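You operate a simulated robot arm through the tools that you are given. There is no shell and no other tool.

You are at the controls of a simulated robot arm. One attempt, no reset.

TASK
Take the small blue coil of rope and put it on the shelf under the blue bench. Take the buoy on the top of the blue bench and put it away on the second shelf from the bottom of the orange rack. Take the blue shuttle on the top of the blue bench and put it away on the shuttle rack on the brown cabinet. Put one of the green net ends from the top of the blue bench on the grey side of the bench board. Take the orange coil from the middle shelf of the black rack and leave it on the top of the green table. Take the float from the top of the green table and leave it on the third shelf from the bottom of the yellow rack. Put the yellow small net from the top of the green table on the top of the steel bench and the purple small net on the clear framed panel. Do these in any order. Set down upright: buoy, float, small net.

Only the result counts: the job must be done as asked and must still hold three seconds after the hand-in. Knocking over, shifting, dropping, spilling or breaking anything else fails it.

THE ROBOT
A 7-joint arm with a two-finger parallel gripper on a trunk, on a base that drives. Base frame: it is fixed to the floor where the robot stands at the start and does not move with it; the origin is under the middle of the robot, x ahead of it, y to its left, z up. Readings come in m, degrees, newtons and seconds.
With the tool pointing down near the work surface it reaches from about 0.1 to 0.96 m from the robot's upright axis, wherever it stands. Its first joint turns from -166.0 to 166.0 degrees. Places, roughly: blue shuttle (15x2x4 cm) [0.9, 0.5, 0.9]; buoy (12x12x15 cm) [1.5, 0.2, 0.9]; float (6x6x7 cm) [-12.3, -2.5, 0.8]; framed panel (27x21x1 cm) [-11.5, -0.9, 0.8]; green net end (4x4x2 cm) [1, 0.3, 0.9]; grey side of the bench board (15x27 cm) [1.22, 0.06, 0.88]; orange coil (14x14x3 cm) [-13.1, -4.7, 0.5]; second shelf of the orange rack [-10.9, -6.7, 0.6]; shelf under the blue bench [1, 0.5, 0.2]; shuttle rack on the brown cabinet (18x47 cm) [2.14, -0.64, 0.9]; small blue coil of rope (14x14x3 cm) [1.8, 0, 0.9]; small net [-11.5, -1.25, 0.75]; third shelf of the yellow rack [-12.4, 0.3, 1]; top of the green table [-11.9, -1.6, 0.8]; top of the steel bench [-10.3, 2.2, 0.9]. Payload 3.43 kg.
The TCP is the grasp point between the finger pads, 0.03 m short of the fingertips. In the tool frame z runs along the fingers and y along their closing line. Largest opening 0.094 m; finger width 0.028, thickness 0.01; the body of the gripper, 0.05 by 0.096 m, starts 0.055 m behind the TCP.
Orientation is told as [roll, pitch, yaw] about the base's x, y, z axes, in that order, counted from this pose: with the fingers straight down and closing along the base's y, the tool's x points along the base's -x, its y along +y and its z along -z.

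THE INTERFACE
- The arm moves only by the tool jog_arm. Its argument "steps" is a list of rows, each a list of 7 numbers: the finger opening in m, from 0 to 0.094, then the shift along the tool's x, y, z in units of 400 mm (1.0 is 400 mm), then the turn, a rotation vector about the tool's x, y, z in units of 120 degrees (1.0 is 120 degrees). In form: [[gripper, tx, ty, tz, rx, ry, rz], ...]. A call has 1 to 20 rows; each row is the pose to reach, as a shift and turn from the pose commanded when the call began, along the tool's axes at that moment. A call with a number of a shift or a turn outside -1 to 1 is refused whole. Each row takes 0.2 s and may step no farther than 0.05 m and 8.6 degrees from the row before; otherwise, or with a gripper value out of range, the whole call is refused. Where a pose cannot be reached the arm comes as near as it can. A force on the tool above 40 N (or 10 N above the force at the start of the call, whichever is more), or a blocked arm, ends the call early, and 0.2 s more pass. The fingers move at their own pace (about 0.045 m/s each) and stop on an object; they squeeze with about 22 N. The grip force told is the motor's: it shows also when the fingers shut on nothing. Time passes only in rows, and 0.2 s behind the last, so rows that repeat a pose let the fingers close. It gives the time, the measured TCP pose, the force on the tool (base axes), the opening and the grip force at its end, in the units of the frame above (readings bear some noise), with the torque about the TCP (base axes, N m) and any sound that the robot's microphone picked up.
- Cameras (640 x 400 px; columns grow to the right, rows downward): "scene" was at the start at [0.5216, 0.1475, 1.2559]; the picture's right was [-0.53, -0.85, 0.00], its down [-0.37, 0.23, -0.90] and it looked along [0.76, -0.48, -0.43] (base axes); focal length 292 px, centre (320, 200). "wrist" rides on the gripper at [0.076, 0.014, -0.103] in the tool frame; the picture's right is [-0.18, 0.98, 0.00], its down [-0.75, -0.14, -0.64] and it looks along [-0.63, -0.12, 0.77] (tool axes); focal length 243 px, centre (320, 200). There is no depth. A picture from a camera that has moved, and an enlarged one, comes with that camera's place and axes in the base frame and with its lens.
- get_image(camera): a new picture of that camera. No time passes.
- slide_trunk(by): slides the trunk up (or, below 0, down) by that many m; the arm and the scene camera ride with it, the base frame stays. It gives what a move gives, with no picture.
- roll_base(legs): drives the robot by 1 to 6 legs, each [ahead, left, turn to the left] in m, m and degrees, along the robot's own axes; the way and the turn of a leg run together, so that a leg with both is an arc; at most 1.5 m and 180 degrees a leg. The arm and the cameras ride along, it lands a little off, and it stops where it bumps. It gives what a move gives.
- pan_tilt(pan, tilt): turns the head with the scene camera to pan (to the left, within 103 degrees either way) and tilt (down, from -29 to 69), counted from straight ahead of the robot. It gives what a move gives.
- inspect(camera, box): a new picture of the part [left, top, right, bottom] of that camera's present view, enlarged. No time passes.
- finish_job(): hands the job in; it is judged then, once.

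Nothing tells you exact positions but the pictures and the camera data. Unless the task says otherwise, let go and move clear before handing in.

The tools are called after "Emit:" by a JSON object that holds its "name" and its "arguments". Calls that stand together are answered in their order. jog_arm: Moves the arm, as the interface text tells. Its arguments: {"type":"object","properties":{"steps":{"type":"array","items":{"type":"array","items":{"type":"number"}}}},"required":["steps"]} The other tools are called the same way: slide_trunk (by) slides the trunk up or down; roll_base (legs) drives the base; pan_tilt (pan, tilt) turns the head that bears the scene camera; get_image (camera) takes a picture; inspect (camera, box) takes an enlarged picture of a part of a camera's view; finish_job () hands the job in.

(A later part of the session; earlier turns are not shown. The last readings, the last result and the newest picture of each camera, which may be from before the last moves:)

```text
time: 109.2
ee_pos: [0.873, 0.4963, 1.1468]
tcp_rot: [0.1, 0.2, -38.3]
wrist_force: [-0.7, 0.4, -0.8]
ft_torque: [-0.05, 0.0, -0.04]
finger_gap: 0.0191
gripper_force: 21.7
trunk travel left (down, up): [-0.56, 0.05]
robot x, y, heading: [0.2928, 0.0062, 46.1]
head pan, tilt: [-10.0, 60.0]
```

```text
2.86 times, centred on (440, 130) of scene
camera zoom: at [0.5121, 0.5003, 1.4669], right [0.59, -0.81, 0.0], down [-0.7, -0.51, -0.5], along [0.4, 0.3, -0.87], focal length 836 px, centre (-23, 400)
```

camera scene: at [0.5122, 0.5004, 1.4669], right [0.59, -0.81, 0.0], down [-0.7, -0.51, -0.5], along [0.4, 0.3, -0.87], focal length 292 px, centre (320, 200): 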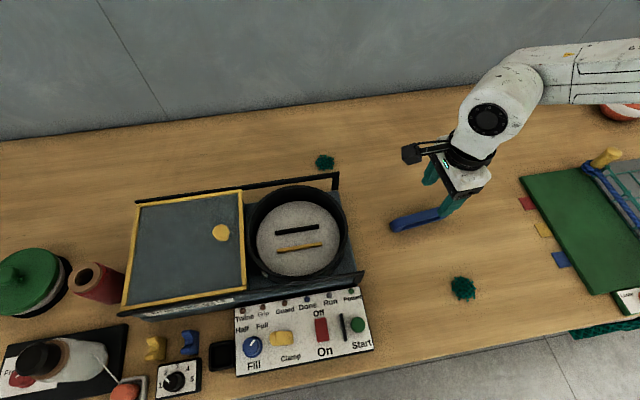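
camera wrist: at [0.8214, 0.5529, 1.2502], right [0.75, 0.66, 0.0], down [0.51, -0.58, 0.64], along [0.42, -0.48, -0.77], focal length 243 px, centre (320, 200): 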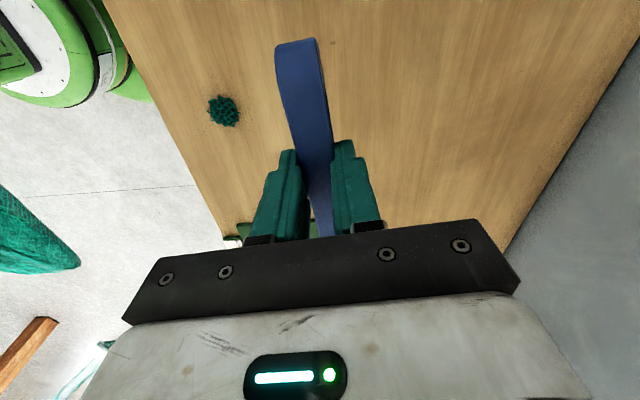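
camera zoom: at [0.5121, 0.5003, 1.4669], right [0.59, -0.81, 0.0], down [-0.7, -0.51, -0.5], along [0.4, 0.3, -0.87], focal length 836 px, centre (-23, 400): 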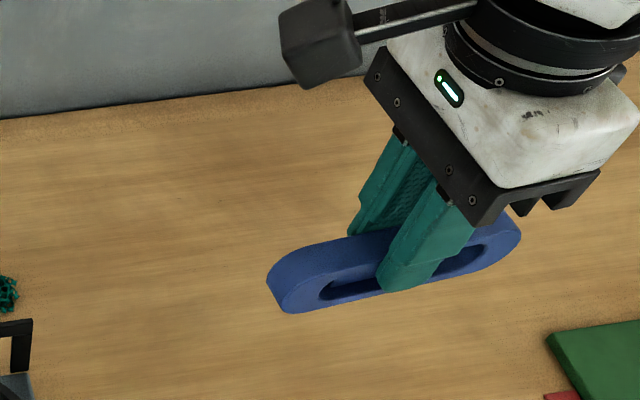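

The shuttle is held upright on its edge. I'll drive right to the cabinet and then look at the rack.

Emit:
{"name": "roll_base", "arguments": {"legs": [[0, -1.4, 0], [0, -0.2, 0]]}}

Emit:
{"name": "pan_tilt", "arguments": {"pan": -15, "tilt": 45}}

Emit:
{"name": "get_image", "arguments": {"camera": "scene"}}

Emit:
{"name": "get_image", "arguments": {"camera": "wrist"}}

```text
time: 117.3
ee_pos: [2.0198, -0.5779, 1.1459]
tcp_rot: [0.1, 0.2, -37.0]
wrist_force: [-0.1, -0.6, -0.5]
ft_torque: [0.01, 0.01, -0.04]
finger_gap: 0.0191
gripper_force: 22.0
trunk travel left (down, up): [-0.56, 0.05]
robot x, y, heading: [1.4478, -1.078, 47.4]
head pan, tilt: [-10.0, 60.0]
```

```text
time: 118.1
ee_pos: [2.02, -0.5779, 1.1452]
tcp_rot: [0.1, 0.2, -37.1]
wrist_force: [-0.3, 0.8, -0.7]
ft_torque: [-0.01, 0.0, -0.02]
finger_gap: 0.0193
gripper_force: 21.9
trunk travel left (down, up): [-0.56, 0.05]
robot x, y, heading: [1.4489, -1.0788, 47.8]
head pan, tilt: [-15.0, 45.0]
```

```text
taken
camera scene: at [1.676, -0.5755, 1.4864], right [0.54, -0.84, 0.0], down [-0.6, -0.38, -0.71], along [0.6, 0.38, -0.71], focal length 292 px, centre (320, 200)
```

scene: 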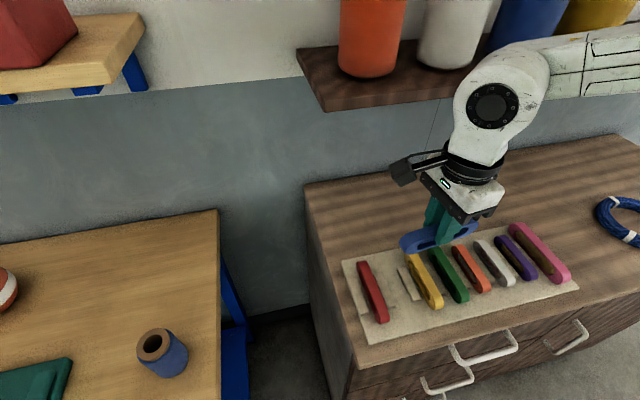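

```text
taken
camera wrist: at [1.9686, -0.52, 1.2497], right [0.74, 0.67, 0.0], down [0.52, -0.57, 0.64], along [0.43, -0.47, -0.77], focal length 243 px, centre (320, 200)
```

wrist: 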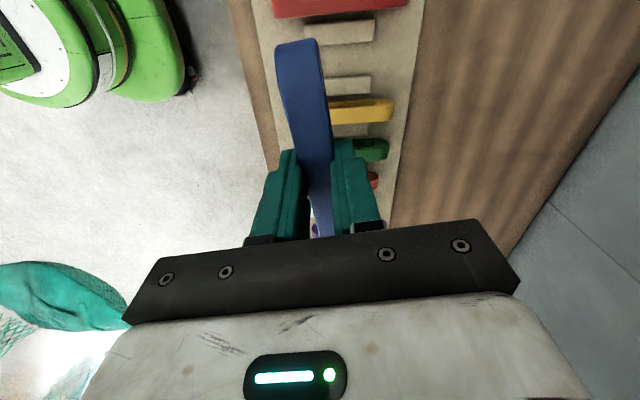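

The rack's empty slot lies between red and yellow, between two strips. I'll zoom to measure it.

Emit:
{"name": "inspect", "arguments": {"camera": "scene", "box": [320, 210, 520, 350]}}

Emit:
{"name": "inspect", "arguments": {"camera": "wrist", "box": [230, 0, 430, 160]}}

```text
2.86 times, centred on (420, 280) of scene
camera zoom: at [1.676, -0.5755, 1.4864], right [0.54, -0.84, 0.0], down [-0.6, -0.38, -0.71], along [0.6, 0.38, -0.71], focal length 836 px, centre (34, -29)
```

zoom: 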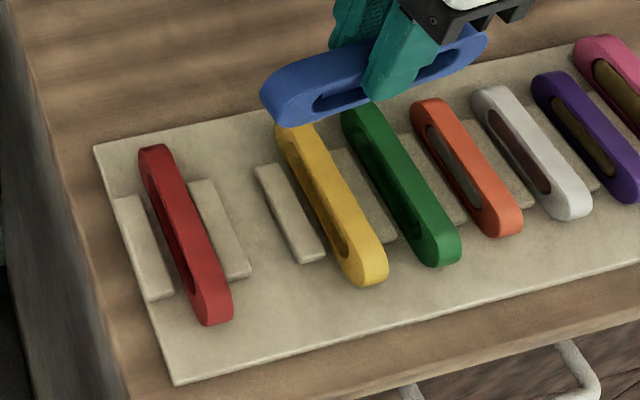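

```text
2.50 times, centred on (330, 80) of wrist
camera zoom: at [1.9686, -0.52, 1.2497], right [0.74, 0.67, 0.0], down [0.52, -0.57, 0.64], along [0.43, -0.47, -0.77], focal length 606 px, centre (295, 500)
```

zoom: 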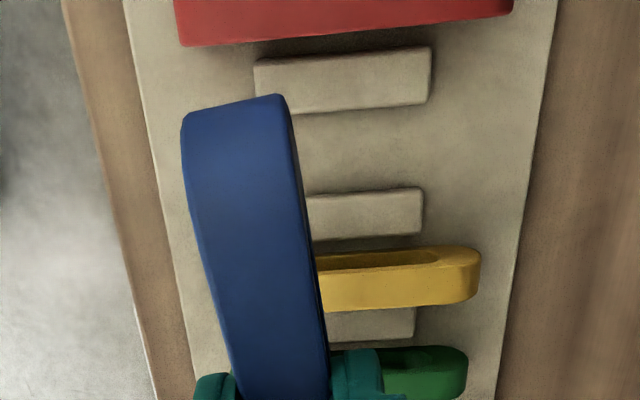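

The slot centre works out at about [2.026, -0.548], with its axis at about 45.7° and the plate top near z 0.90. I'll rotate the shuttle to match the slot and position it above.

Emit:
{"name": "jog_arm", "arguments": {"steps": [[0.0, 0.003, 0.007, 0, 0, 0, -0.063], [0.0, 0.006, 0.014, 0, 0, 0, -0.126], [0.0, 0.009, 0.021, 0, 0, 0, -0.189], [0.0, 0.012, 0.028, 0, 0, 0, -0.252], [0.0, 0.015, 0.035, 0, 0, 0, -0.315], [0.0, 0.018, 0.042, 0, 0, 0, -0.378], [0.0, 0.021, 0.049, 0, 0, 0, -0.441], [0.0, 0.024, 0.056, 0, 0, 0, -0.504], [0.0, 0.027, 0.063, 0, 0, 0, -0.567], [0.0, 0.03, 0.069, 0, 0, 0, -0.63], [0.0, 0.033, 0.069, 0, 0, 0, -0.69], [0.0, 0.033, 0.069, 0, 0, 0, -0.69]]}}

Emit:
{"name": "get_image", "arguments": {"camera": "wrist"}}

Emit:
{"name": "get_image", "arguments": {"camera": "scene"}}

```text
time: 120.7
ee_pos: [2.0259, -0.5479, 1.147]
tcp_rot: [0.2, 0.0, 45.8]
wrist_force: [0.1, 0.4, -0.3]
ft_torque: [0.01, -0.04, 0.03]
finger_gap: 0.0189
gripper_force: 21.8
trunk travel left (down, up): [-0.56, 0.05]
robot x, y, heading: [1.45, -1.0773, 47.5]
head pan, tilt: [-15.0, 45.0]
```

```text
taken
camera wrist: at [1.9636, -0.592, 1.2495], right [-0.58, 0.82, 0.0], down [0.63, 0.44, 0.64], along [0.52, 0.37, -0.77], focal length 243 px, centre (320, 200)
```

wrist: 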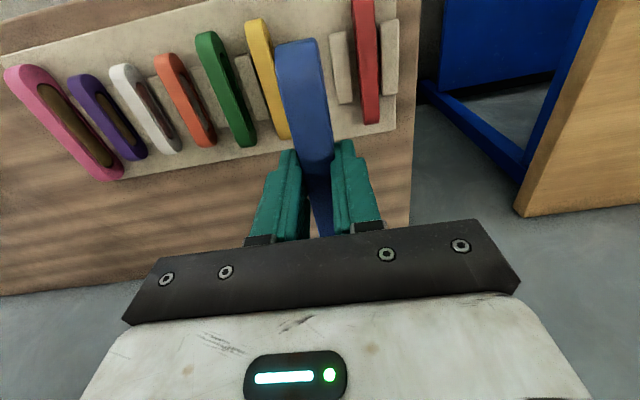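

```text
taken
camera scene: at [1.676, -0.5755, 1.4864], right [0.54, -0.84, 0.0], down [-0.6, -0.38, -0.71], along [0.6, 0.38, -0.71], focal length 292 px, centre (320, 200)
```

scene: 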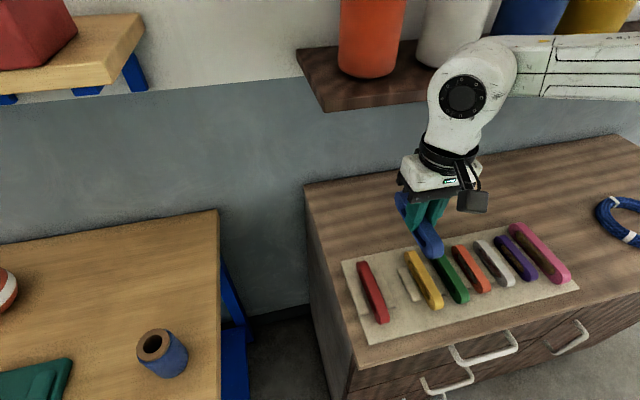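

Aligned above the slot. I'll lower to just above the shuttle tops and check alignment.

Emit:
{"name": "jog_arm", "arguments": {"steps": [[0.0, 0, 0, 0.1, 0, 0, 0], [0.0, 0, 0, 0.2, 0, 0, 0], [0.0, 0, 0, 0.3, 0, 0, 0], [0.0, 0, 0, 0.35, 0, 0, 0], [0.0, 0, 0, 0.35, 0, 0, 0]]}}

Emit:
{"name": "inspect", "arguments": {"camera": "scene", "box": [320, 190, 520, 350]}}

Emit:
{"name": "get_image", "arguments": {"camera": "wrist"}}

```text
time: 121.9
ee_pos: [2.0263, -0.5476, 1.007]
tcp_rot: [0.2, 0.0, 45.7]
wrist_force: [-0.4, 0.6, -1.0]
ft_torque: [0.01, 0.01, 0.01]
finger_gap: 0.0188
gripper_force: 21.9
trunk travel left (down, up): [-0.56, 0.05]
robot x, y, heading: [1.4524, -1.0782, 47.3]
head pan, tilt: [-15.0, 45.0]
```

```text
2.50 times, centred on (420, 270) of scene
camera zoom: at [1.676, -0.5755, 1.4864], right [0.54, -0.84, 0.0], down [-0.6, -0.38, -0.71], along [0.6, 0.38, -0.71], focal length 731 px, centre (70, 25)
```

zoom: 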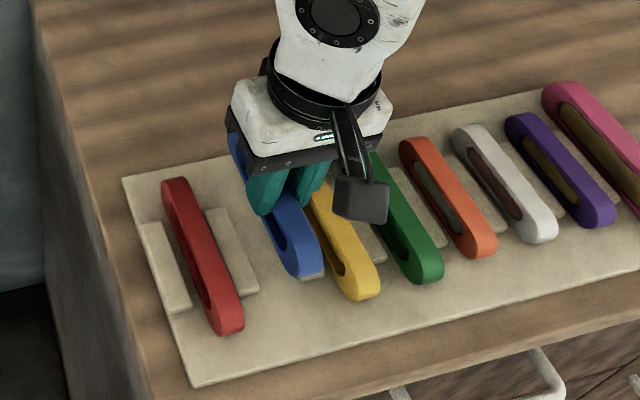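

```text
taken
camera wrist: at [1.9633, -0.5914, 1.1105], right [-0.58, 0.82, 0.0], down [0.63, 0.44, 0.64], along [0.52, 0.37, -0.77], focal length 243 px, centre (320, 200)
```

wrist: 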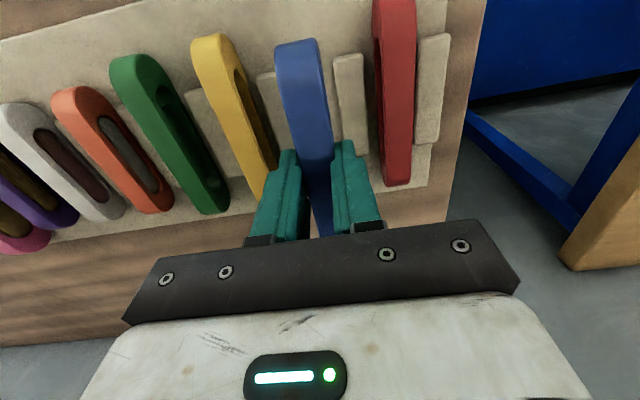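

Slot and shuttle agree within 2 mm. I'll lower into the slot carefully.

Emit:
{"name": "jog_arm", "arguments": {"steps": [[0.0, 0, -0.004, 0.05, 0, 0, 0], [0.0, 0, -0.004, 0.1, 0, 0, 0], [0.0, 0, -0.004, 0.125, 0, 0, 0], [0.0, 0, -0.004, 0.135, 0, 0, 0], [0.0, 0, -0.004, 0.135, 0, 0, 0]]}}

Emit:
{"name": "inspect", "arguments": {"camera": "scene", "box": [320, 190, 520, 350]}}

Emit:
{"name": "get_image", "arguments": {"camera": "wrist"}}

```text
time: 123.1
ee_pos: [2.0264, -0.5464, 0.9538]
tcp_rot: [0.1, 0.0, 45.7]
wrist_force: [0.7, 1.2, 12.4]
ft_torque: [-0.38, 0.31, 0.02]
finger_gap: 0.0191
gripper_force: 22.1
trunk travel left (down, up): [-0.56, 0.05]
robot x, y, heading: [1.4472, -1.075, 47.3]
head pan, tilt: [-15.0, 45.0]
```

```text
2.50 times, centred on (420, 270) of scene
camera zoom: at [1.6757, -0.5757, 1.4868], right [0.54, -0.84, 0.0], down [-0.6, -0.38, -0.71], along [0.6, 0.38, -0.71], focal length 731 px, centre (70, 25)
```

zoom: 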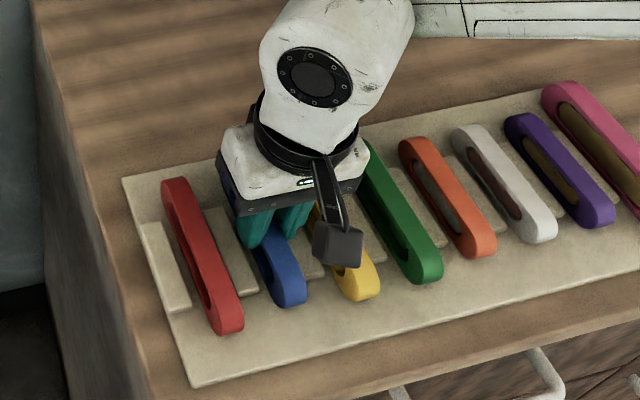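

```text
taken
camera wrist: at [1.9639, -0.592, 1.0572], right [-0.57, 0.82, 0.0], down [0.63, 0.44, 0.64], along [0.52, 0.37, -0.77], focal length 243 px, centre (320, 200)
```

wrist: 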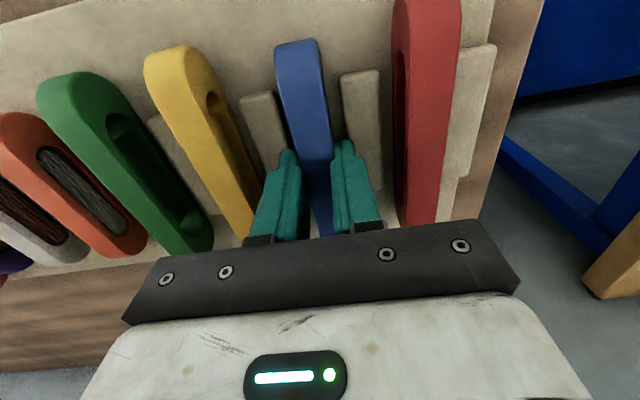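

Contact force at the near end shows the shuttle is touching the plate. I'll release it and rise.

Emit:
{"name": "jog_arm", "arguments": {"steps": [[0.0, 0, 0, 0.003, 0, 0, 0], [0.022, 0, 0, 0.003, 0, 0, 0], [0.026, 0, 0, 0.003, 0, 0, 0], [0.034, 0, 0, 0.003, 0, 0, 0], [0.042, 0, 0, 0.003, 0, 0, 0], [0.042, 0, 0, 0.0, 0, 0, 0], [0.042, 0, 0, -0.03, 0, 0, 0], [0.042, 0, 0, -0.1, 0, 0, 0], [0.042, 0, 0, -0.2, 0, 0, 0], [0.042, 0, 0, -0.3, 0, 0, 0], [0.042, 0, 0, -0.4, 0, 0, 0]]}}

Emit:
{"name": "inspect", "arguments": {"camera": "scene", "box": [320, 190, 520, 350]}}

Emit:
{"name": "get_image", "arguments": {"camera": "wrist"}}

```text
time: 125.5
ee_pos: [2.0271, -0.5476, 1.1121]
tcp_rot: [0.2, 0.1, 45.8]
wrist_force: [-0.2, 0.0, -1.2]
ft_torque: [0.0, -0.02, 0.01]
finger_gap: 0.042
gripper_force: 0.1
trunk travel left (down, up): [-0.56, 0.05]
robot x, y, heading: [1.45, -1.0768, 47.4]
head pan, tilt: [-15.0, 45.0]
```

```text
2.50 times, centred on (420, 270) of scene
camera zoom: at [1.6759, -0.5754, 1.4863], right [0.54, -0.84, 0.0], down [-0.6, -0.38, -0.71], along [0.6, 0.38, -0.71], focal length 731 px, centre (70, 25)
```

zoom: 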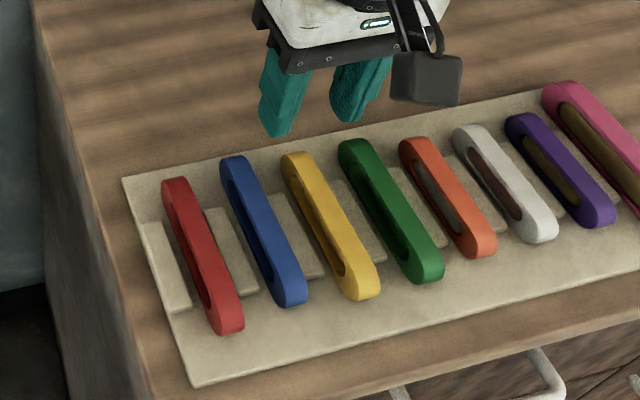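

```text
taken
camera wrist: at [1.9645, -0.5924, 1.215], right [-0.58, 0.82, 0.0], down [0.63, 0.44, 0.64], along [0.52, 0.37, -0.77], focal length 243 px, centre (320, 200)
```

wrist: 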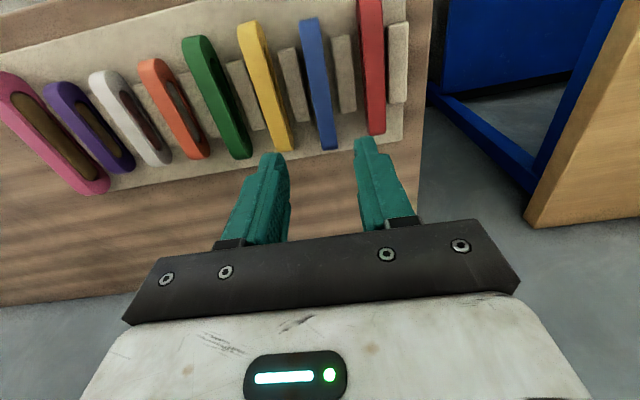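

The blue shuttle stands in its slot. Now the buoy: I'll raise slightly, rotate the gripper to close along the bench depth, and drive left to face it.

Emit:
{"name": "jog_arm", "arguments": {"steps": [[0.06, 0, 0, -0.04, 0, 0, 0.07], [0.08, 0, 0, -0.08, 0, 0, 0.14], [0.094, 0, 0, -0.12, 0, 0, 0.21], [0.094, 0, 0, -0.16, 0, 0, 0.28], [0.094, 0, 0, -0.2, 0, 0, 0.35], [0.094, 0, 0, -0.2, 0, 0, 0.42], [0.094, 0, 0, -0.2, 0, 0, 0.49], [0.094, 0, 0, -0.2, 0, 0, 0.56], [0.094, 0, 0, -0.2, 0, 0, 0.63], [0.094, 0, 0, -0.2, 0, 0, 0.7], [0.094, 0, 0, -0.2, 0, 0, 0.75]]}}

Emit:
{"name": "roll_base", "arguments": {"legs": [[0, 0.88, -1.5], [0.08, 0, 0]]}}

Emit:
{"name": "pan_tilt", "arguments": {"pan": 0, "tilt": 50}}

Emit:
{"name": "get_image", "arguments": {"camera": "scene"}}

Emit:
{"name": "get_image", "arguments": {"camera": "wrist"}}

```text
time: 127.9
ee_pos: [2.0271, -0.549, 1.1923]
tcp_rot: [-0.1, 0.1, -44.5]
wrist_force: [-0.5, 0.1, -0.6]
ft_torque: [0.01, 0.0, 0.01]
finger_gap: 0.0944
gripper_force: 0.1
trunk travel left (down, up): [-0.56, 0.05]
robot x, y, heading: [1.4502, -1.0789, 47.6]
head pan, tilt: [-15.0, 45.0]
```

```text
time: 133.2
ee_pos: [1.4712, 0.0931, 1.1913]
tcp_rot: [0.0, 0.2, -47.2]
wrist_force: [-0.7, -0.9, 0.0]
ft_torque: [-0.02, 0.01, 0.0]
finger_gap: 0.0938
gripper_force: 0.0
trunk travel left (down, up): [-0.56, 0.05]
robot x, y, heading: [0.8726, -0.4049, 44.5]
head pan, tilt: [-15.0, 45.0]
```

```text
time: 134.0
ee_pos: [1.471, 0.0946, 1.1927]
tcp_rot: [0.0, 0.1, -47.1]
wrist_force: [-0.3, 0.1, -0.3]
ft_torque: [0.0, 0.03, 0.03]
finger_gap: 0.0943
gripper_force: 0.0
trunk travel left (down, up): [-0.56, 0.05]
robot x, y, heading: [0.8661, -0.4063, 44.7]
head pan, tilt: [0.0, 50.0]
```

```text
taken
camera scene: at [1.1026, 0.0984, 1.4795], right [0.7, -0.71, 0.0], down [-0.55, -0.54, -0.64], along [0.46, 0.45, -0.77], focal length 292 px, centre (320, 200)
```

scene: 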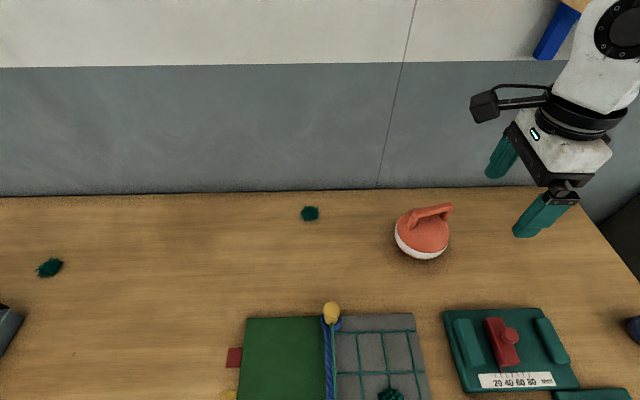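

```text
taken
camera wrist: at [1.4301, 0.1598, 1.2955], right [0.85, 0.53, 0.0], down [0.41, -0.65, 0.64], along [0.34, -0.54, -0.77], focal length 243 px, centre (320, 200)
```

wrist: 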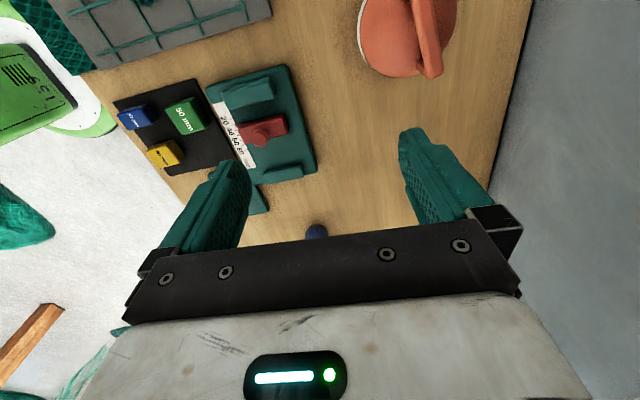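

The buoy is in view ahead. I'll zoom to measure its handle.

Emit:
{"name": "inspect", "arguments": {"camera": "scene", "box": [370, 180, 480, 280]}}

Emit:
{"name": "inspect", "arguments": {"camera": "wrist", "box": [330, 0, 490, 110]}}

```text
4.00 times, centred on (425, 230) of scene
camera zoom: at [1.1026, 0.0984, 1.4795], right [0.7, -0.71, 0.0], down [-0.55, -0.54, -0.64], along [0.46, 0.45, -0.77], focal length 1170 px, centre (-100, 80)
```

zoom: 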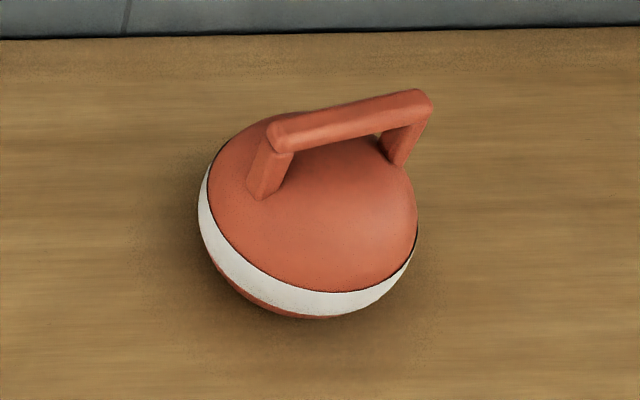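

```text
3.64 times, centred on (410, 55) of wrist
camera zoom: at [1.4301, 0.1598, 1.2955], right [0.85, 0.53, 0.0], down [0.41, -0.65, 0.64], along [0.34, -0.54, -0.77], focal length 882 px, centre (-7, 727)
```

zoom: 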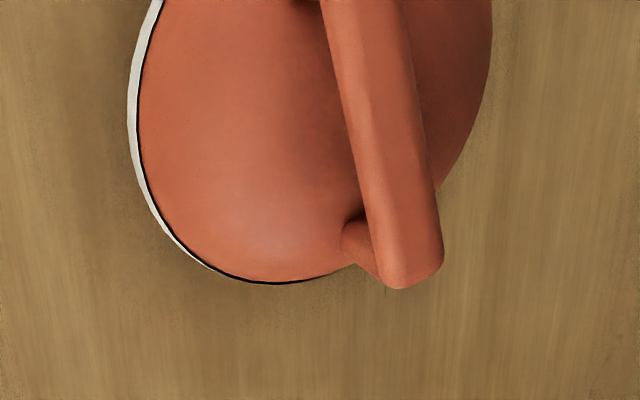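

The handle bar runs from about [1.503, 0.215] to [1.572, 0.173], top near z 1.0. I'll hover above its middle with the fingers across the bar.

Emit:
{"name": "jog_arm", "arguments": {"steps": [[0.07, 0.014, 0.058, 0.04, 0, 0, -0.026], [0.07, 0.028, 0.116, 0.08, 0, 0, -0.053], [0.07, 0.042, 0.174, 0.12, 0, 0, -0.079], [0.07, 0.056, 0.232, 0.2, 0, 0, -0.106], [0.07, 0.07, 0.29, 0.28, 0, 0, -0.132], [0.07, 0.07, 0.29, 0.33, 0, 0, -0.132], [0.07, 0.07, 0.29, 0.33, 0, 0, -0.132]]}}

Emit:
{"name": "get_image", "arguments": {"camera": "wrist"}}

Emit:
{"name": "inspect", "arguments": {"camera": "scene", "box": [370, 150, 510, 280]}}

```text
time: 135.6
ee_pos: [1.5355, 0.1951, 1.0604]
tcp_rot: [0.0, 0.2, -31.2]
wrist_force: [-0.2, 0.9, -0.3]
ft_torque: [-0.01, 0.01, 0.02]
finger_gap: 0.0697
gripper_force: 0.1
trunk travel left (down, up): [-0.56, 0.05]
robot x, y, heading: [0.867, -0.4089, 44.7]
head pan, tilt: [0.0, 50.0]
```

```text
taken
camera wrist: at [1.479, 0.2467, 1.1632], right [0.67, 0.75, 0.0], down [0.57, -0.51, 0.64], along [0.48, -0.43, -0.77], focal length 243 px, centre (320, 200)
```

wrist: 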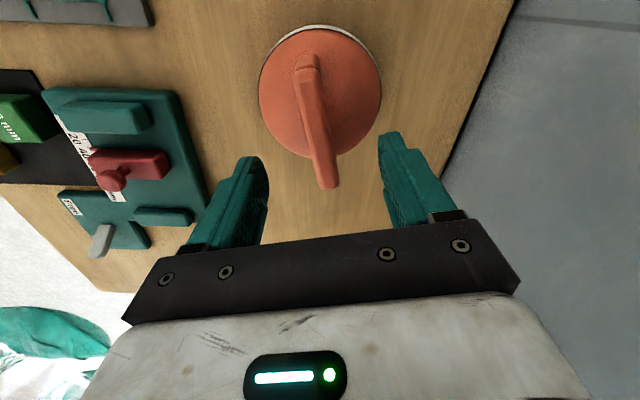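

```text
3.08 times, centred on (440, 215) of scene
camera zoom: at [1.1026, 0.0985, 1.4795], right [0.7, -0.71, 0.0], down [-0.55, -0.54, -0.64], along [0.46, 0.45, -0.77], focal length 900 px, centre (-49, 154)
```

zoom: 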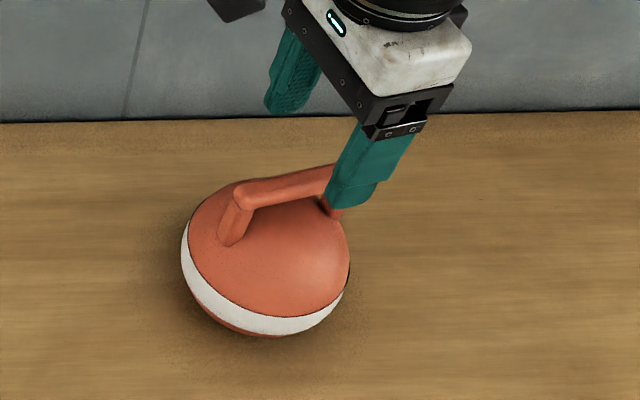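

Bar is centred between the fingers. Descending to grip it.

Emit:
{"name": "jog_arm", "arguments": {"steps": [[0.06, 0.01, 0, 0.06, 0, 0, 0.01], [0.06, 0.01, 0, 0.11, 0, 0, 0.01], [0.06, 0.01, 0, 0.136, 0, 0, 0.01], [0.06, 0.01, 0, 0.136, 0, 0, 0.01]]}}

Emit:
{"name": "inspect", "arguments": {"camera": "scene", "box": [370, 150, 510, 280]}}

Emit:
{"name": "get_image", "arguments": {"camera": "wrist"}}

```text
time: 136.6
ee_pos: [1.5335, 0.1964, 1.0056]
tcp_rot: [0.0, 0.2, -32.4]
wrist_force: [-0.2, 0.2, -0.3]
ft_torque: [0.04, 0.03, -0.01]
finger_gap: 0.0599
gripper_force: 0.0
trunk travel left (down, up): [-0.56, 0.05]
robot x, y, heading: [0.8658, -0.4074, 44.5]
head pan, tilt: [0.0, 50.0]
```

```text
3.08 times, centred on (440, 215) of scene
camera zoom: at [1.1026, 0.0985, 1.4795], right [0.7, -0.71, 0.0], down [-0.55, -0.54, -0.64], along [0.46, 0.45, -0.77], focal length 900 px, centre (-49, 154)
```

zoom: 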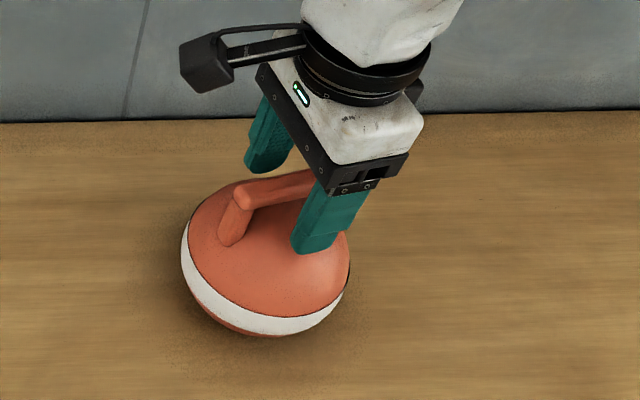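

```text
taken
camera wrist: at [1.4766, 0.2487, 1.1086], right [0.68, 0.73, 0.0], down [0.56, -0.52, 0.64], along [0.47, -0.44, -0.77], focal length 243 px, centre (320, 200)
```

wrist: 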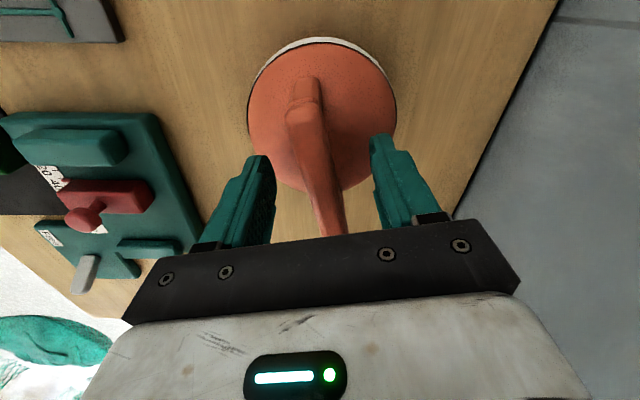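

Closing on the handle and lifting.

Emit:
{"name": "jog_arm", "arguments": {"steps": [[0.03, 0, 0, 0, 0, 0, 0], [0.0, 0, 0, 0, 0, 0, 0], [0.0, 0, 0, 0, 0, 0, 0], [0.0, 0, 0, 0, 0, 0, 0], [0.0, 0, 0, 0, 0, 0, 0], [0.0, 0, 0, 0, 0, 0, 0], [0.0, 0, 0, 0, 0, 0, 0]]}}

Emit:
{"name": "jog_arm", "arguments": {"steps": [[0.0, 0, 0, -0.03, 0, 0, 0], [0.0, 0, 0, -0.07, 0, 0, 0], [0.0, 0, 0, -0.12, 0, 0, 0], [0.0, 0, 0, -0.15, 0, 0, 0], [0.0, 0, 0, -0.15, 0, 0, 0]]}}

Emit:
{"name": "inspect", "arguments": {"camera": "scene", "box": [370, 120, 530, 270]}}

Emit:
{"name": "get_image", "arguments": {"camera": "wrist"}}

```text
time: 138.2
ee_pos: [1.5317, 0.1959, 1.0052]
tcp_rot: [0.1, 0.2, -32.4]
wrist_force: [-0.9, 0.4, -0.1]
ft_torque: [-0.08, -0.1, -0.01]
finger_gap: 0.0224
gripper_force: 22.4
trunk travel left (down, up): [-0.56, 0.05]
robot x, y, heading: [0.8681, -0.4056, 44.6]
head pan, tilt: [0.0, 50.0]
```

```text
time: 139.4
ee_pos: [1.5336, 0.1964, 1.0642]
tcp_rot: [0.0, 0.2, -32.5]
wrist_force: [0.0, -0.9, -2.6]
ft_torque: [0.01, 0.0, 0.0]
finger_gap: 0.0223
gripper_force: 21.6
trunk travel left (down, up): [-0.56, 0.05]
robot x, y, heading: [0.8698, -0.4049, 44.8]
head pan, tilt: [0.0, 50.0]
```

```text
2.67 times, centred on (450, 195) of scene
camera zoom: at [1.1026, 0.0985, 1.4794], right [0.7, -0.71, 0.0], down [-0.55, -0.54, -0.64], along [0.46, 0.45, -0.77], focal length 780 px, centre (-27, 213)
```

zoom: 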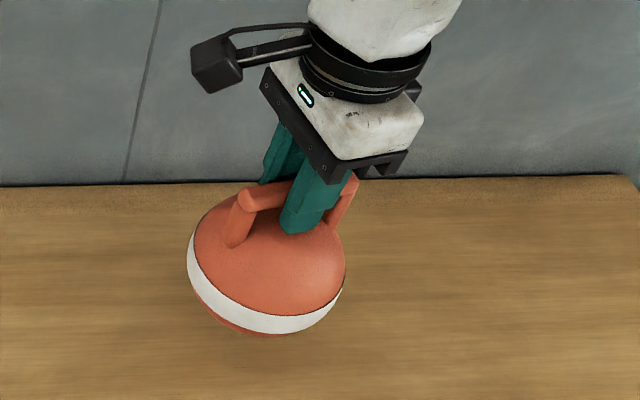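

```text
taken
camera wrist: at [1.4768, 0.2488, 1.1681], right [0.68, 0.73, 0.0], down [0.56, -0.52, 0.64], along [0.47, -0.44, -0.77], focal length 243 px, centre (320, 200)
```

wrist: 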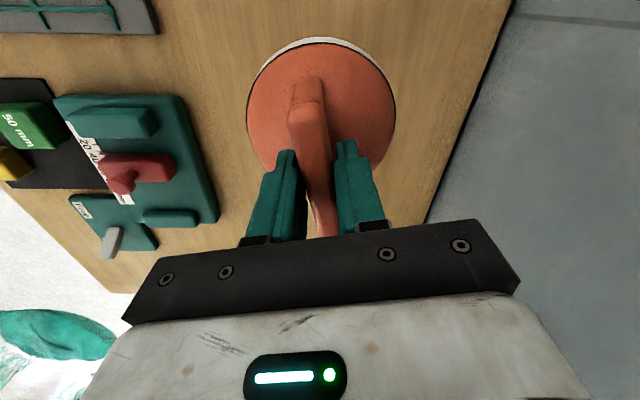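

The buoy is light (about 0.26 kg). I'll rotate it 103° so its bar points forward, ready for a tilted regrasp.

Emit:
{"name": "jog_arm", "arguments": {"steps": [[0.0, 0, 0, 0, 0, 0, 0.066], [0.0, 0, 0, 0, 0, 0, 0.132], [0.0, 0, 0, 0, 0, 0, 0.198], [0.0, 0, 0, 0, 0, 0, 0.264], [0.0, 0, 0, 0, 0, 0, 0.33], [0.0, 0, 0, 0, 0, 0, 0.396], [0.0, 0, 0, 0, 0, 0, 0.462], [0.0, 0, 0, 0, 0, 0, 0.528], [0.0, 0, 0, 0, 0, 0, 0.594], [0.0, 0, 0, 0, 0, 0, 0.66], [0.0, 0, 0, 0, 0, 0, 0.726], [0.0, 0, 0, 0, 0, 0, 0.792], [0.0, 0, 0, 0, 0, 0, 0.858], [0.0, 0, 0, 0, 0, 0, 0.858]]}}

Emit:
{"name": "jog_arm", "arguments": {"steps": [[0.0, 0, 0, 0.05, 0, 0, 0], [0.0, 0, 0, 0.1, 0, 0, 0], [0.0, 0, 0, 0.13, 0, 0, 0], [0.0, 0, 0, 0.142, 0, 0, 0], [0.0, 0, 0, 0.148, 0, 0, 0]]}}

Emit:
{"name": "inspect", "arguments": {"camera": "scene", "box": [370, 120, 530, 270]}}

```text
time: 142.4
ee_pos: [1.533, 0.1973, 1.0666]
tcp_rot: [-0.2, 0.0, -135.5]
wrist_force: [-0.1, 0.2, -3.0]
ft_torque: [-0.02, -0.05, 0.0]
finger_gap: 0.0223
gripper_force: 22.3
trunk travel left (down, up): [-0.56, 0.05]
robot x, y, heading: [0.8682, -0.4058, 44.5]
head pan, tilt: [0.0, 50.0]
```

```text
time: 143.6
ee_pos: [1.5341, 0.1959, 1.0068]
tcp_rot: [-0.2, 0.0, -135.4]
wrist_force: [-0.3, 0.1, -2.5]
ft_torque: [0.0, 0.02, -0.01]
finger_gap: 0.0224
gripper_force: 21.7
trunk travel left (down, up): [-0.56, 0.05]
robot x, y, heading: [0.8666, -0.4039, 44.8]
head pan, tilt: [0.0, 50.0]
```

```text
2.67 times, centred on (450, 195) of scene
camera zoom: at [1.1026, 0.0986, 1.4794], right [0.7, -0.71, 0.0], down [-0.55, -0.54, -0.64], along [0.46, 0.45, -0.77], focal length 780 px, centre (-27, 213)
```

zoom: 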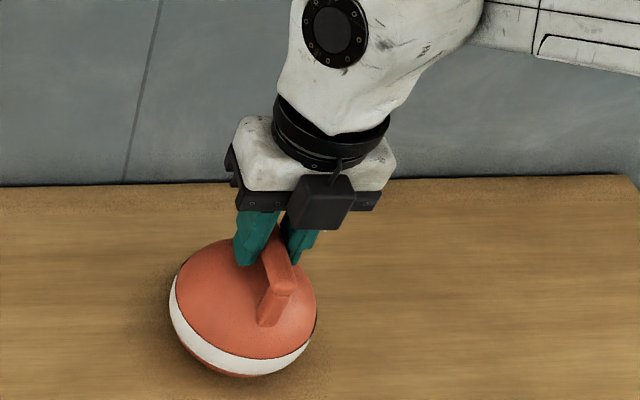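

Not yet touching. Lowering a few millimetres more.

Emit:
{"name": "jog_arm", "arguments": {"steps": [[0.0, 0, 0, 0.005, 0, 0, 0], [0.0, 0, 0, 0.008, 0, 0, 0], [0.0, 0, 0, 0.008, 0, 0, 0]]}}

```text
time: 144.4
ee_pos: [1.5325, 0.1979, 1.0061]
tcp_rot: [-0.1, 0.2, -135.4]
wrist_force: [-3.0, -3.0, 17.7]
ft_torque: [0.03, -0.04, -0.02]
finger_gap: 0.0223
gripper_force: 21.9
trunk travel left (down, up): [-0.56, 0.05]
robot x, y, heading: [0.869, -0.4058, 44.3]
head pan, tilt: [0.0, 50.0]
```

Contact made. Releasing and rising above the handle.

Emit:
{"name": "jog_arm", "arguments": {"steps": [[0.0, 0, 0, -0.004, 0, 0, 0], [0.03, 0, 0, -0.004, 0, 0, 0], [0.05, 0, 0, -0.004, 0, 0, 0], [0.06, 0, 0, -0.004, 0, 0, 0], [0.06, 0, 0, -0.004, 0, 0, 0], [0.06, 0, 0, -0.05, 0, 0, 0], [0.06, 0, 0, -0.12, 0, 0, 0], [0.06, 0, 0, -0.2, 0, 0, 0]]}}

Emit:
{"name": "get_image", "arguments": {"camera": "scene"}}

Emit:
{"name": "get_image", "arguments": {"camera": "wrist"}}

```text
time: 146.2
ee_pos: [1.5318, 0.1962, 1.0837]
tcp_rot: [-0.2, -0.1, -135.4]
wrist_force: [-0.1, -0.5, 0.1]
ft_torque: [0.02, 0.01, 0.04]
finger_gap: 0.0599
gripper_force: 0.0
trunk travel left (down, up): [-0.56, 0.05]
robot x, y, heading: [0.8661, -0.4049, 44.5]
head pan, tilt: [0.0, 50.0]
```

```text
taken
camera scene: at [1.1025, 0.0985, 1.4794], right [0.7, -0.71, 0.0], down [-0.55, -0.54, -0.64], along [0.46, 0.45, -0.77], focal length 292 px, centre (320, 200)
```

scene: 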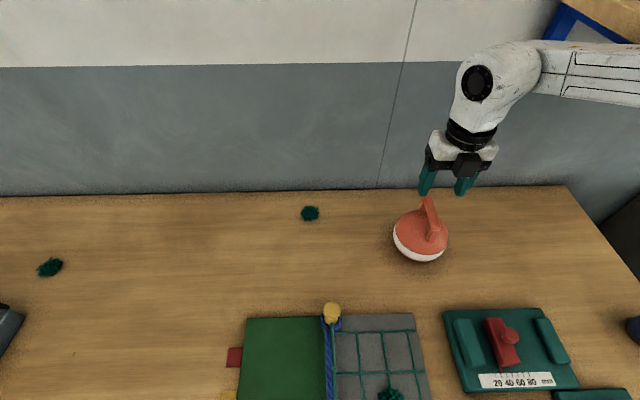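

```text
taken
camera wrist: at [1.597, 0.239, 1.1858], right [0.56, -0.83, 0.0], down [-0.63, -0.43, 0.64], along [-0.53, -0.36, -0.77], focal length 243 px, centre (320, 200)
```

wrist: 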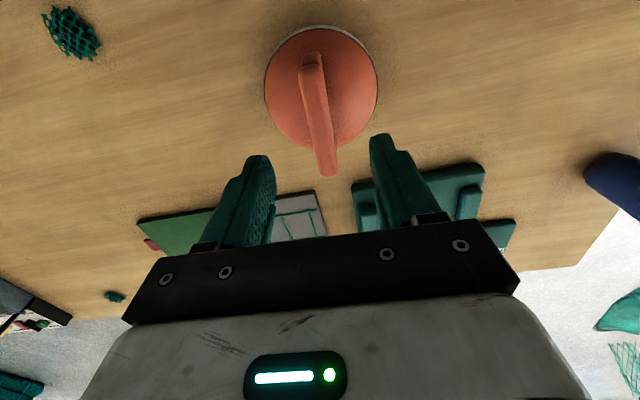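

The buoy stands upright with its bar pointing forward. I'll tilt the gripper 45° forward and regrasp the bar.

Emit:
{"name": "jog_arm", "arguments": {"steps": [[0.06, -0.025, 0, 0, 0, 0.0625, 0], [0.06, -0.05, 0, 0, 0, 0.125, 0], [0.06, -0.075, 0, 0, 0, 0.1875, 0], [0.06, -0.1, 0, 0.02, 0, 0.25, 0], [0.06, -0.125, 0, 0.04, 0, 0.3125, 0], [0.06, -0.1525, 0, 0.06, 0, 0.375, 0], [0.06, -0.1525, 0, 0.06, 0, 0.375, 0]]}}

Emit:
{"name": "get_image", "arguments": {"camera": "wrist"}}

Emit:
{"name": "inspect", "arguments": {"camera": "scene", "box": [370, 120, 530, 270]}}

```text
time: 147.8
ee_pos: [1.4892, 0.153, 1.0588]
tcp_rot: [-0.4, 45.0, -135.8]
wrist_force: [0.7, -0.4, 0.5]
ft_torque: [-0.02, 0.02, 0.0]
finger_gap: 0.0601
gripper_force: 0.2
trunk travel left (down, up): [-0.56, 0.05]
robot x, y, heading: [0.8702, -0.403, 44.7]
head pan, tilt: [0.0, 50.0]
```

```text
taken
camera wrist: at [1.4869, 0.1293, 1.1854], right [0.6, -0.79, -0.13], down [-0.8, -0.59, -0.08], along [-0.02, 0.15, -0.99], focal length 243 px, centre (320, 200)
```

wrist: 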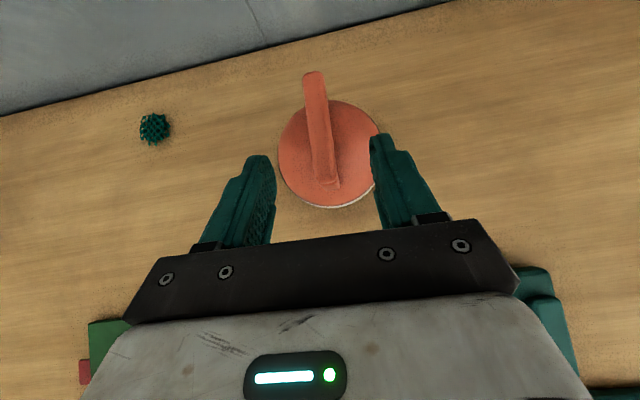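

```text
2.67 times, centred on (450, 195) of scene
camera zoom: at [1.1025, 0.0984, 1.4796], right [0.7, -0.71, 0.0], down [-0.55, -0.54, -0.64], along [0.46, 0.45, -0.77], focal length 780 px, centre (-27, 213)
```

zoom: 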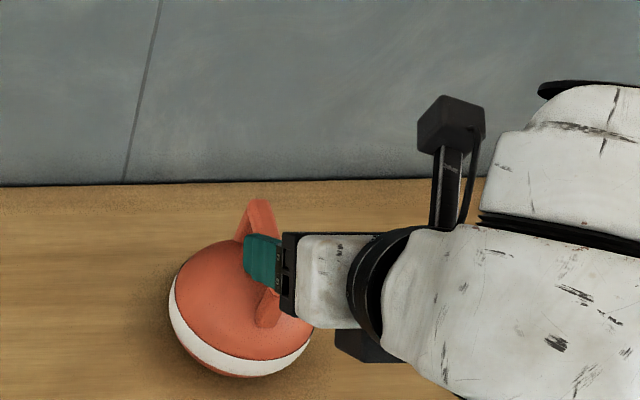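

Bar centre is about [1.527, 0.188]. Sliding in along the tool axis.

Emit:
{"name": "jog_arm", "arguments": {"steps": [[0.06, -0.006, 0.003, 0.08, 0, 0, 0], [0.06, -0.0125, 0.004, 0.15, 0, 0, 0], [0.06, -0.0125, 0.004, 0.185, 0, 0, 0], [0.06, -0.0125, 0.004, 0.185, 0, 0, 0]]}}

Emit:
{"name": "get_image", "arguments": {"camera": "wrist"}}

Emit:
{"name": "inspect", "arguments": {"camera": "scene", "box": [370, 120, 530, 270]}}

```text
time: 148.8
ee_pos: [1.5257, 0.1878, 1.0037]
tcp_rot: [-0.4, 45.0, -135.6]
wrist_force: [0.3, 0.2, -0.4]
ft_torque: [0.0, 0.02, -0.02]
finger_gap: 0.06
gripper_force: 0.0
trunk travel left (down, up): [-0.56, 0.05]
robot x, y, heading: [0.8664, -0.4062, 44.4]
head pan, tilt: [0.0, 50.0]
```

```text
taken
camera wrist: at [1.5225, 0.1636, 1.1297], right [0.6, -0.79, -0.13], down [-0.8, -0.59, -0.08], along [-0.02, 0.15, -0.99], focal length 243 px, centre (320, 200)
```

wrist: 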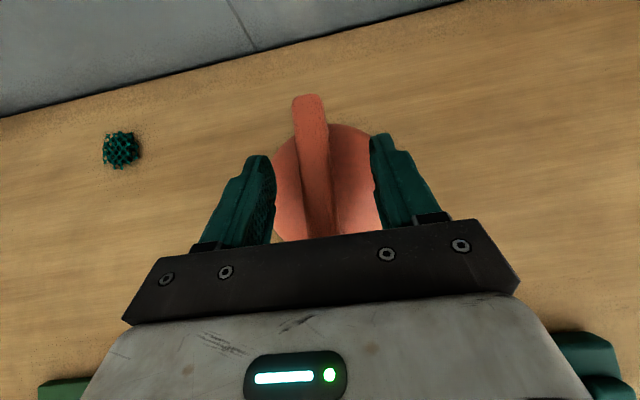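

```text
2.67 times, centred on (450, 195) of scene
camera zoom: at [1.1025, 0.0984, 1.4795], right [0.7, -0.71, 0.0], down [-0.55, -0.54, -0.64], along [0.46, 0.45, -0.77], focal length 780 px, centre (-27, 213)
```

zoom: 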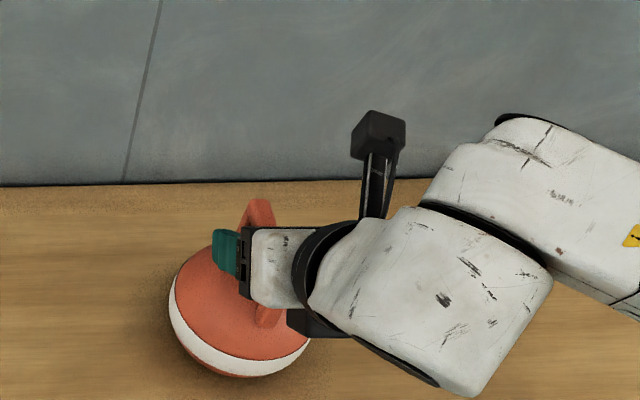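

Closing on the bar, then a straight lift.

Emit:
{"name": "jog_arm", "arguments": {"steps": [[0.03, 0, 0, 0, 0, 0, 0], [0.0, 0, 0, 0, 0, 0, 0], [0.0, 0, 0, 0, 0, 0, 0], [0.0, 0, 0, 0, 0, 0, 0], [0.0, 0, 0, 0, 0, 0, 0], [0.0, 0, 0, 0, 0, 0, 0]]}}

Emit:
{"name": "jog_arm", "arguments": {"steps": [[0.0, 0.03, 0, -0.03, 0, 0, 0], [0.0, 0.08, 0, -0.08, 0, 0, 0], [0.0, 0.14, 0, -0.14, 0, 0, 0], [0.0, 0.2, 0, -0.2, 0, 0, 0], [0.0, 0.25, 0, -0.25, 0, 0, 0], [0.0, 0.25, 0, -0.25, 0, 0, 0]]}}

Emit:
{"name": "get_image", "arguments": {"camera": "wrist"}}

Emit:
{"name": "get_image", "arguments": {"camera": "scene"}}

```text
time: 150.2
ee_pos: [1.5258, 0.1867, 1.003]
tcp_rot: [-0.2, 44.9, -135.6]
wrist_force: [-0.3, 0.3, 0.8]
ft_torque: [0.03, 0.05, 0.01]
finger_gap: 0.022
gripper_force: 22.2
trunk travel left (down, up): [-0.56, 0.05]
robot x, y, heading: [0.8684, -0.4053, 44.7]
head pan, tilt: [0.0, 50.0]
```

```text
time: 151.6
ee_pos: [1.5263, 0.186, 1.1443]
tcp_rot: [-0.2, 45.0, -135.7]
wrist_force: [-0.1, 0.1, -2.9]
ft_torque: [-0.06, 0.04, -0.02]
finger_gap: 0.0219
gripper_force: 22.3
trunk travel left (down, up): [-0.56, 0.05]
robot x, y, heading: [0.8674, -0.4053, 44.4]
head pan, tilt: [0.0, 50.0]
```

```text
taken
camera wrist: at [1.5238, 0.163, 1.2716], right [0.6, -0.79, -0.13], down [-0.8, -0.59, -0.08], along [-0.02, 0.15, -0.99], focal length 243 px, centre (320, 200)
```

wrist: 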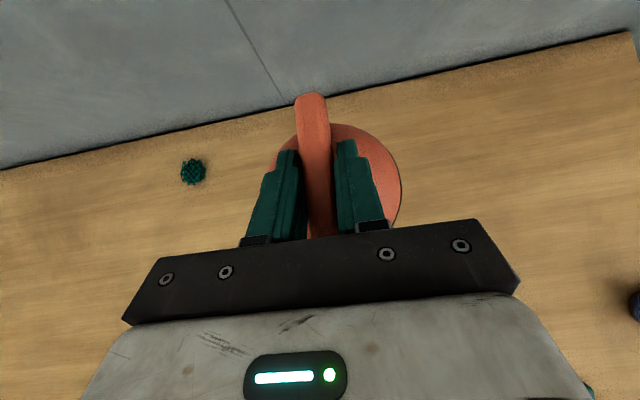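

```text
taken
camera scene: at [1.1026, 0.0985, 1.4795], right [0.7, -0.71, 0.0], down [-0.55, -0.54, -0.64], along [0.46, 0.45, -0.77], focal length 292 px, centre (320, 200)
```

scene: 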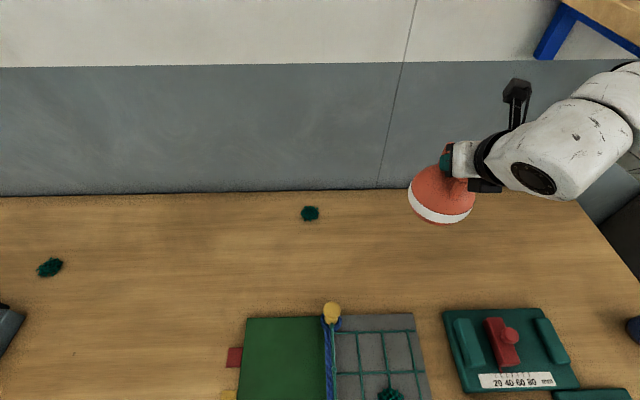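

The buoy is hanging upright. I'll retract it close to me and back away from the bench, then survey the route to the far side of the room.

Emit:
{"name": "jog_arm", "arguments": {"steps": [[0.0, -0.06, 0, -0.08, 0, 0, 0], [0.0, -0.12, 0, -0.16, 0, 0, 0], [0.0, -0.18, 0, -0.24, 0, 0, 0], [0.0, -0.24, 0, -0.32, 0, 0, 0], [0.0, -0.3, 0, -0.4, 0, 0, 0], [0.0, -0.3, 0, -0.4, 0, 0, 0]]}}

Emit:
{"name": "roll_base", "arguments": {"legs": [[-0.9, 0, 0]]}}

Emit:
{"name": "pan_tilt", "arguments": {"pan": 100, "tilt": 10}}

Emit:
{"name": "get_image", "arguments": {"camera": "scene"}}

Emit:
{"name": "pan_tilt", "arguments": {"pan": 60, "tilt": 5}}

Emit:
{"name": "get_image", "arguments": {"camera": "scene"}}

```text
time: 153.0
ee_pos: [1.3993, 0.0607, 1.1714]
tcp_rot: [-0.3, 45.1, -135.7]
wrist_force: [0.7, -0.8, -2.4]
ft_torque: [-0.01, 0.0, -0.02]
finger_gap: 0.022
gripper_force: 21.8
out of reach, approached as far as the arm can: row 5, 6
trunk travel left (down, up): [-0.56, 0.05]
robot x, y, heading: [0.8694, -0.4062, 44.6]
head pan, tilt: [0.0, 50.0]
```

```text
time: 157.8
ee_pos: [0.7524, -0.573, 1.1711]
tcp_rot: [-0.3, 44.9, -135.1]
wrist_force: [-0.4, -0.4, -4.0]
ft_torque: [0.01, 0.02, -0.04]
finger_gap: 0.0223
gripper_force: 22.2
trunk travel left (down, up): [-0.56, 0.05]
robot x, y, heading: [0.2257, -1.0465, 45.2]
head pan, tilt: [0.0, 50.0]
```

```text
time: 159.5
ee_pos: [0.752, -0.573, 1.1703]
tcp_rot: [-0.3, 44.9, -135.1]
wrist_force: [-0.4, 0.0, -3.0]
ft_torque: [-0.04, 0.03, 0.0]
finger_gap: 0.0221
gripper_force: 22.0
trunk travel left (down, up): [-0.56, 0.05]
robot x, y, heading: [0.2258, -1.0467, 44.8]
head pan, tilt: [100.0, 10.0]
```

```text
taken
camera scene: at [0.3255, -0.5401, 1.5414], right [0.57, 0.82, 0.0], down [0.14, -0.1, -0.98], along [-0.81, 0.56, -0.17], focal length 292 px, centre (320, 200)
```

scene: 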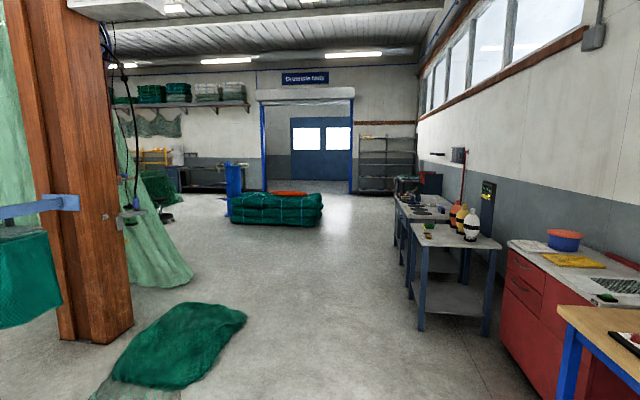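

```text
time: 160.6
ee_pos: [0.753, -0.573, 1.1707]
tcp_rot: [-0.4, 44.9, -135.2]
wrist_force: [-1.2, 0.6, -3.1]
ft_torque: [-0.01, 0.0, 0.01]
finger_gap: 0.0221
gripper_force: 22.2
trunk travel left (down, up): [-0.56, 0.05]
robot x, y, heading: [0.2251, -1.0459, 45.3]
head pan, tilt: [60.0, 5.0]
```

```text
taken
camera scene: at [0.3777, -0.5046, 1.5494], right [0.97, 0.26, 0.0], down [0.02, -0.08, -1.0], along [-0.26, 0.96, -0.09], focal length 292 px, centre (320, 200)
```

scene: 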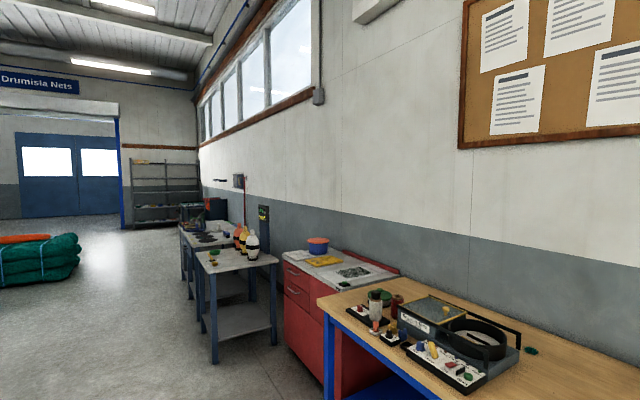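

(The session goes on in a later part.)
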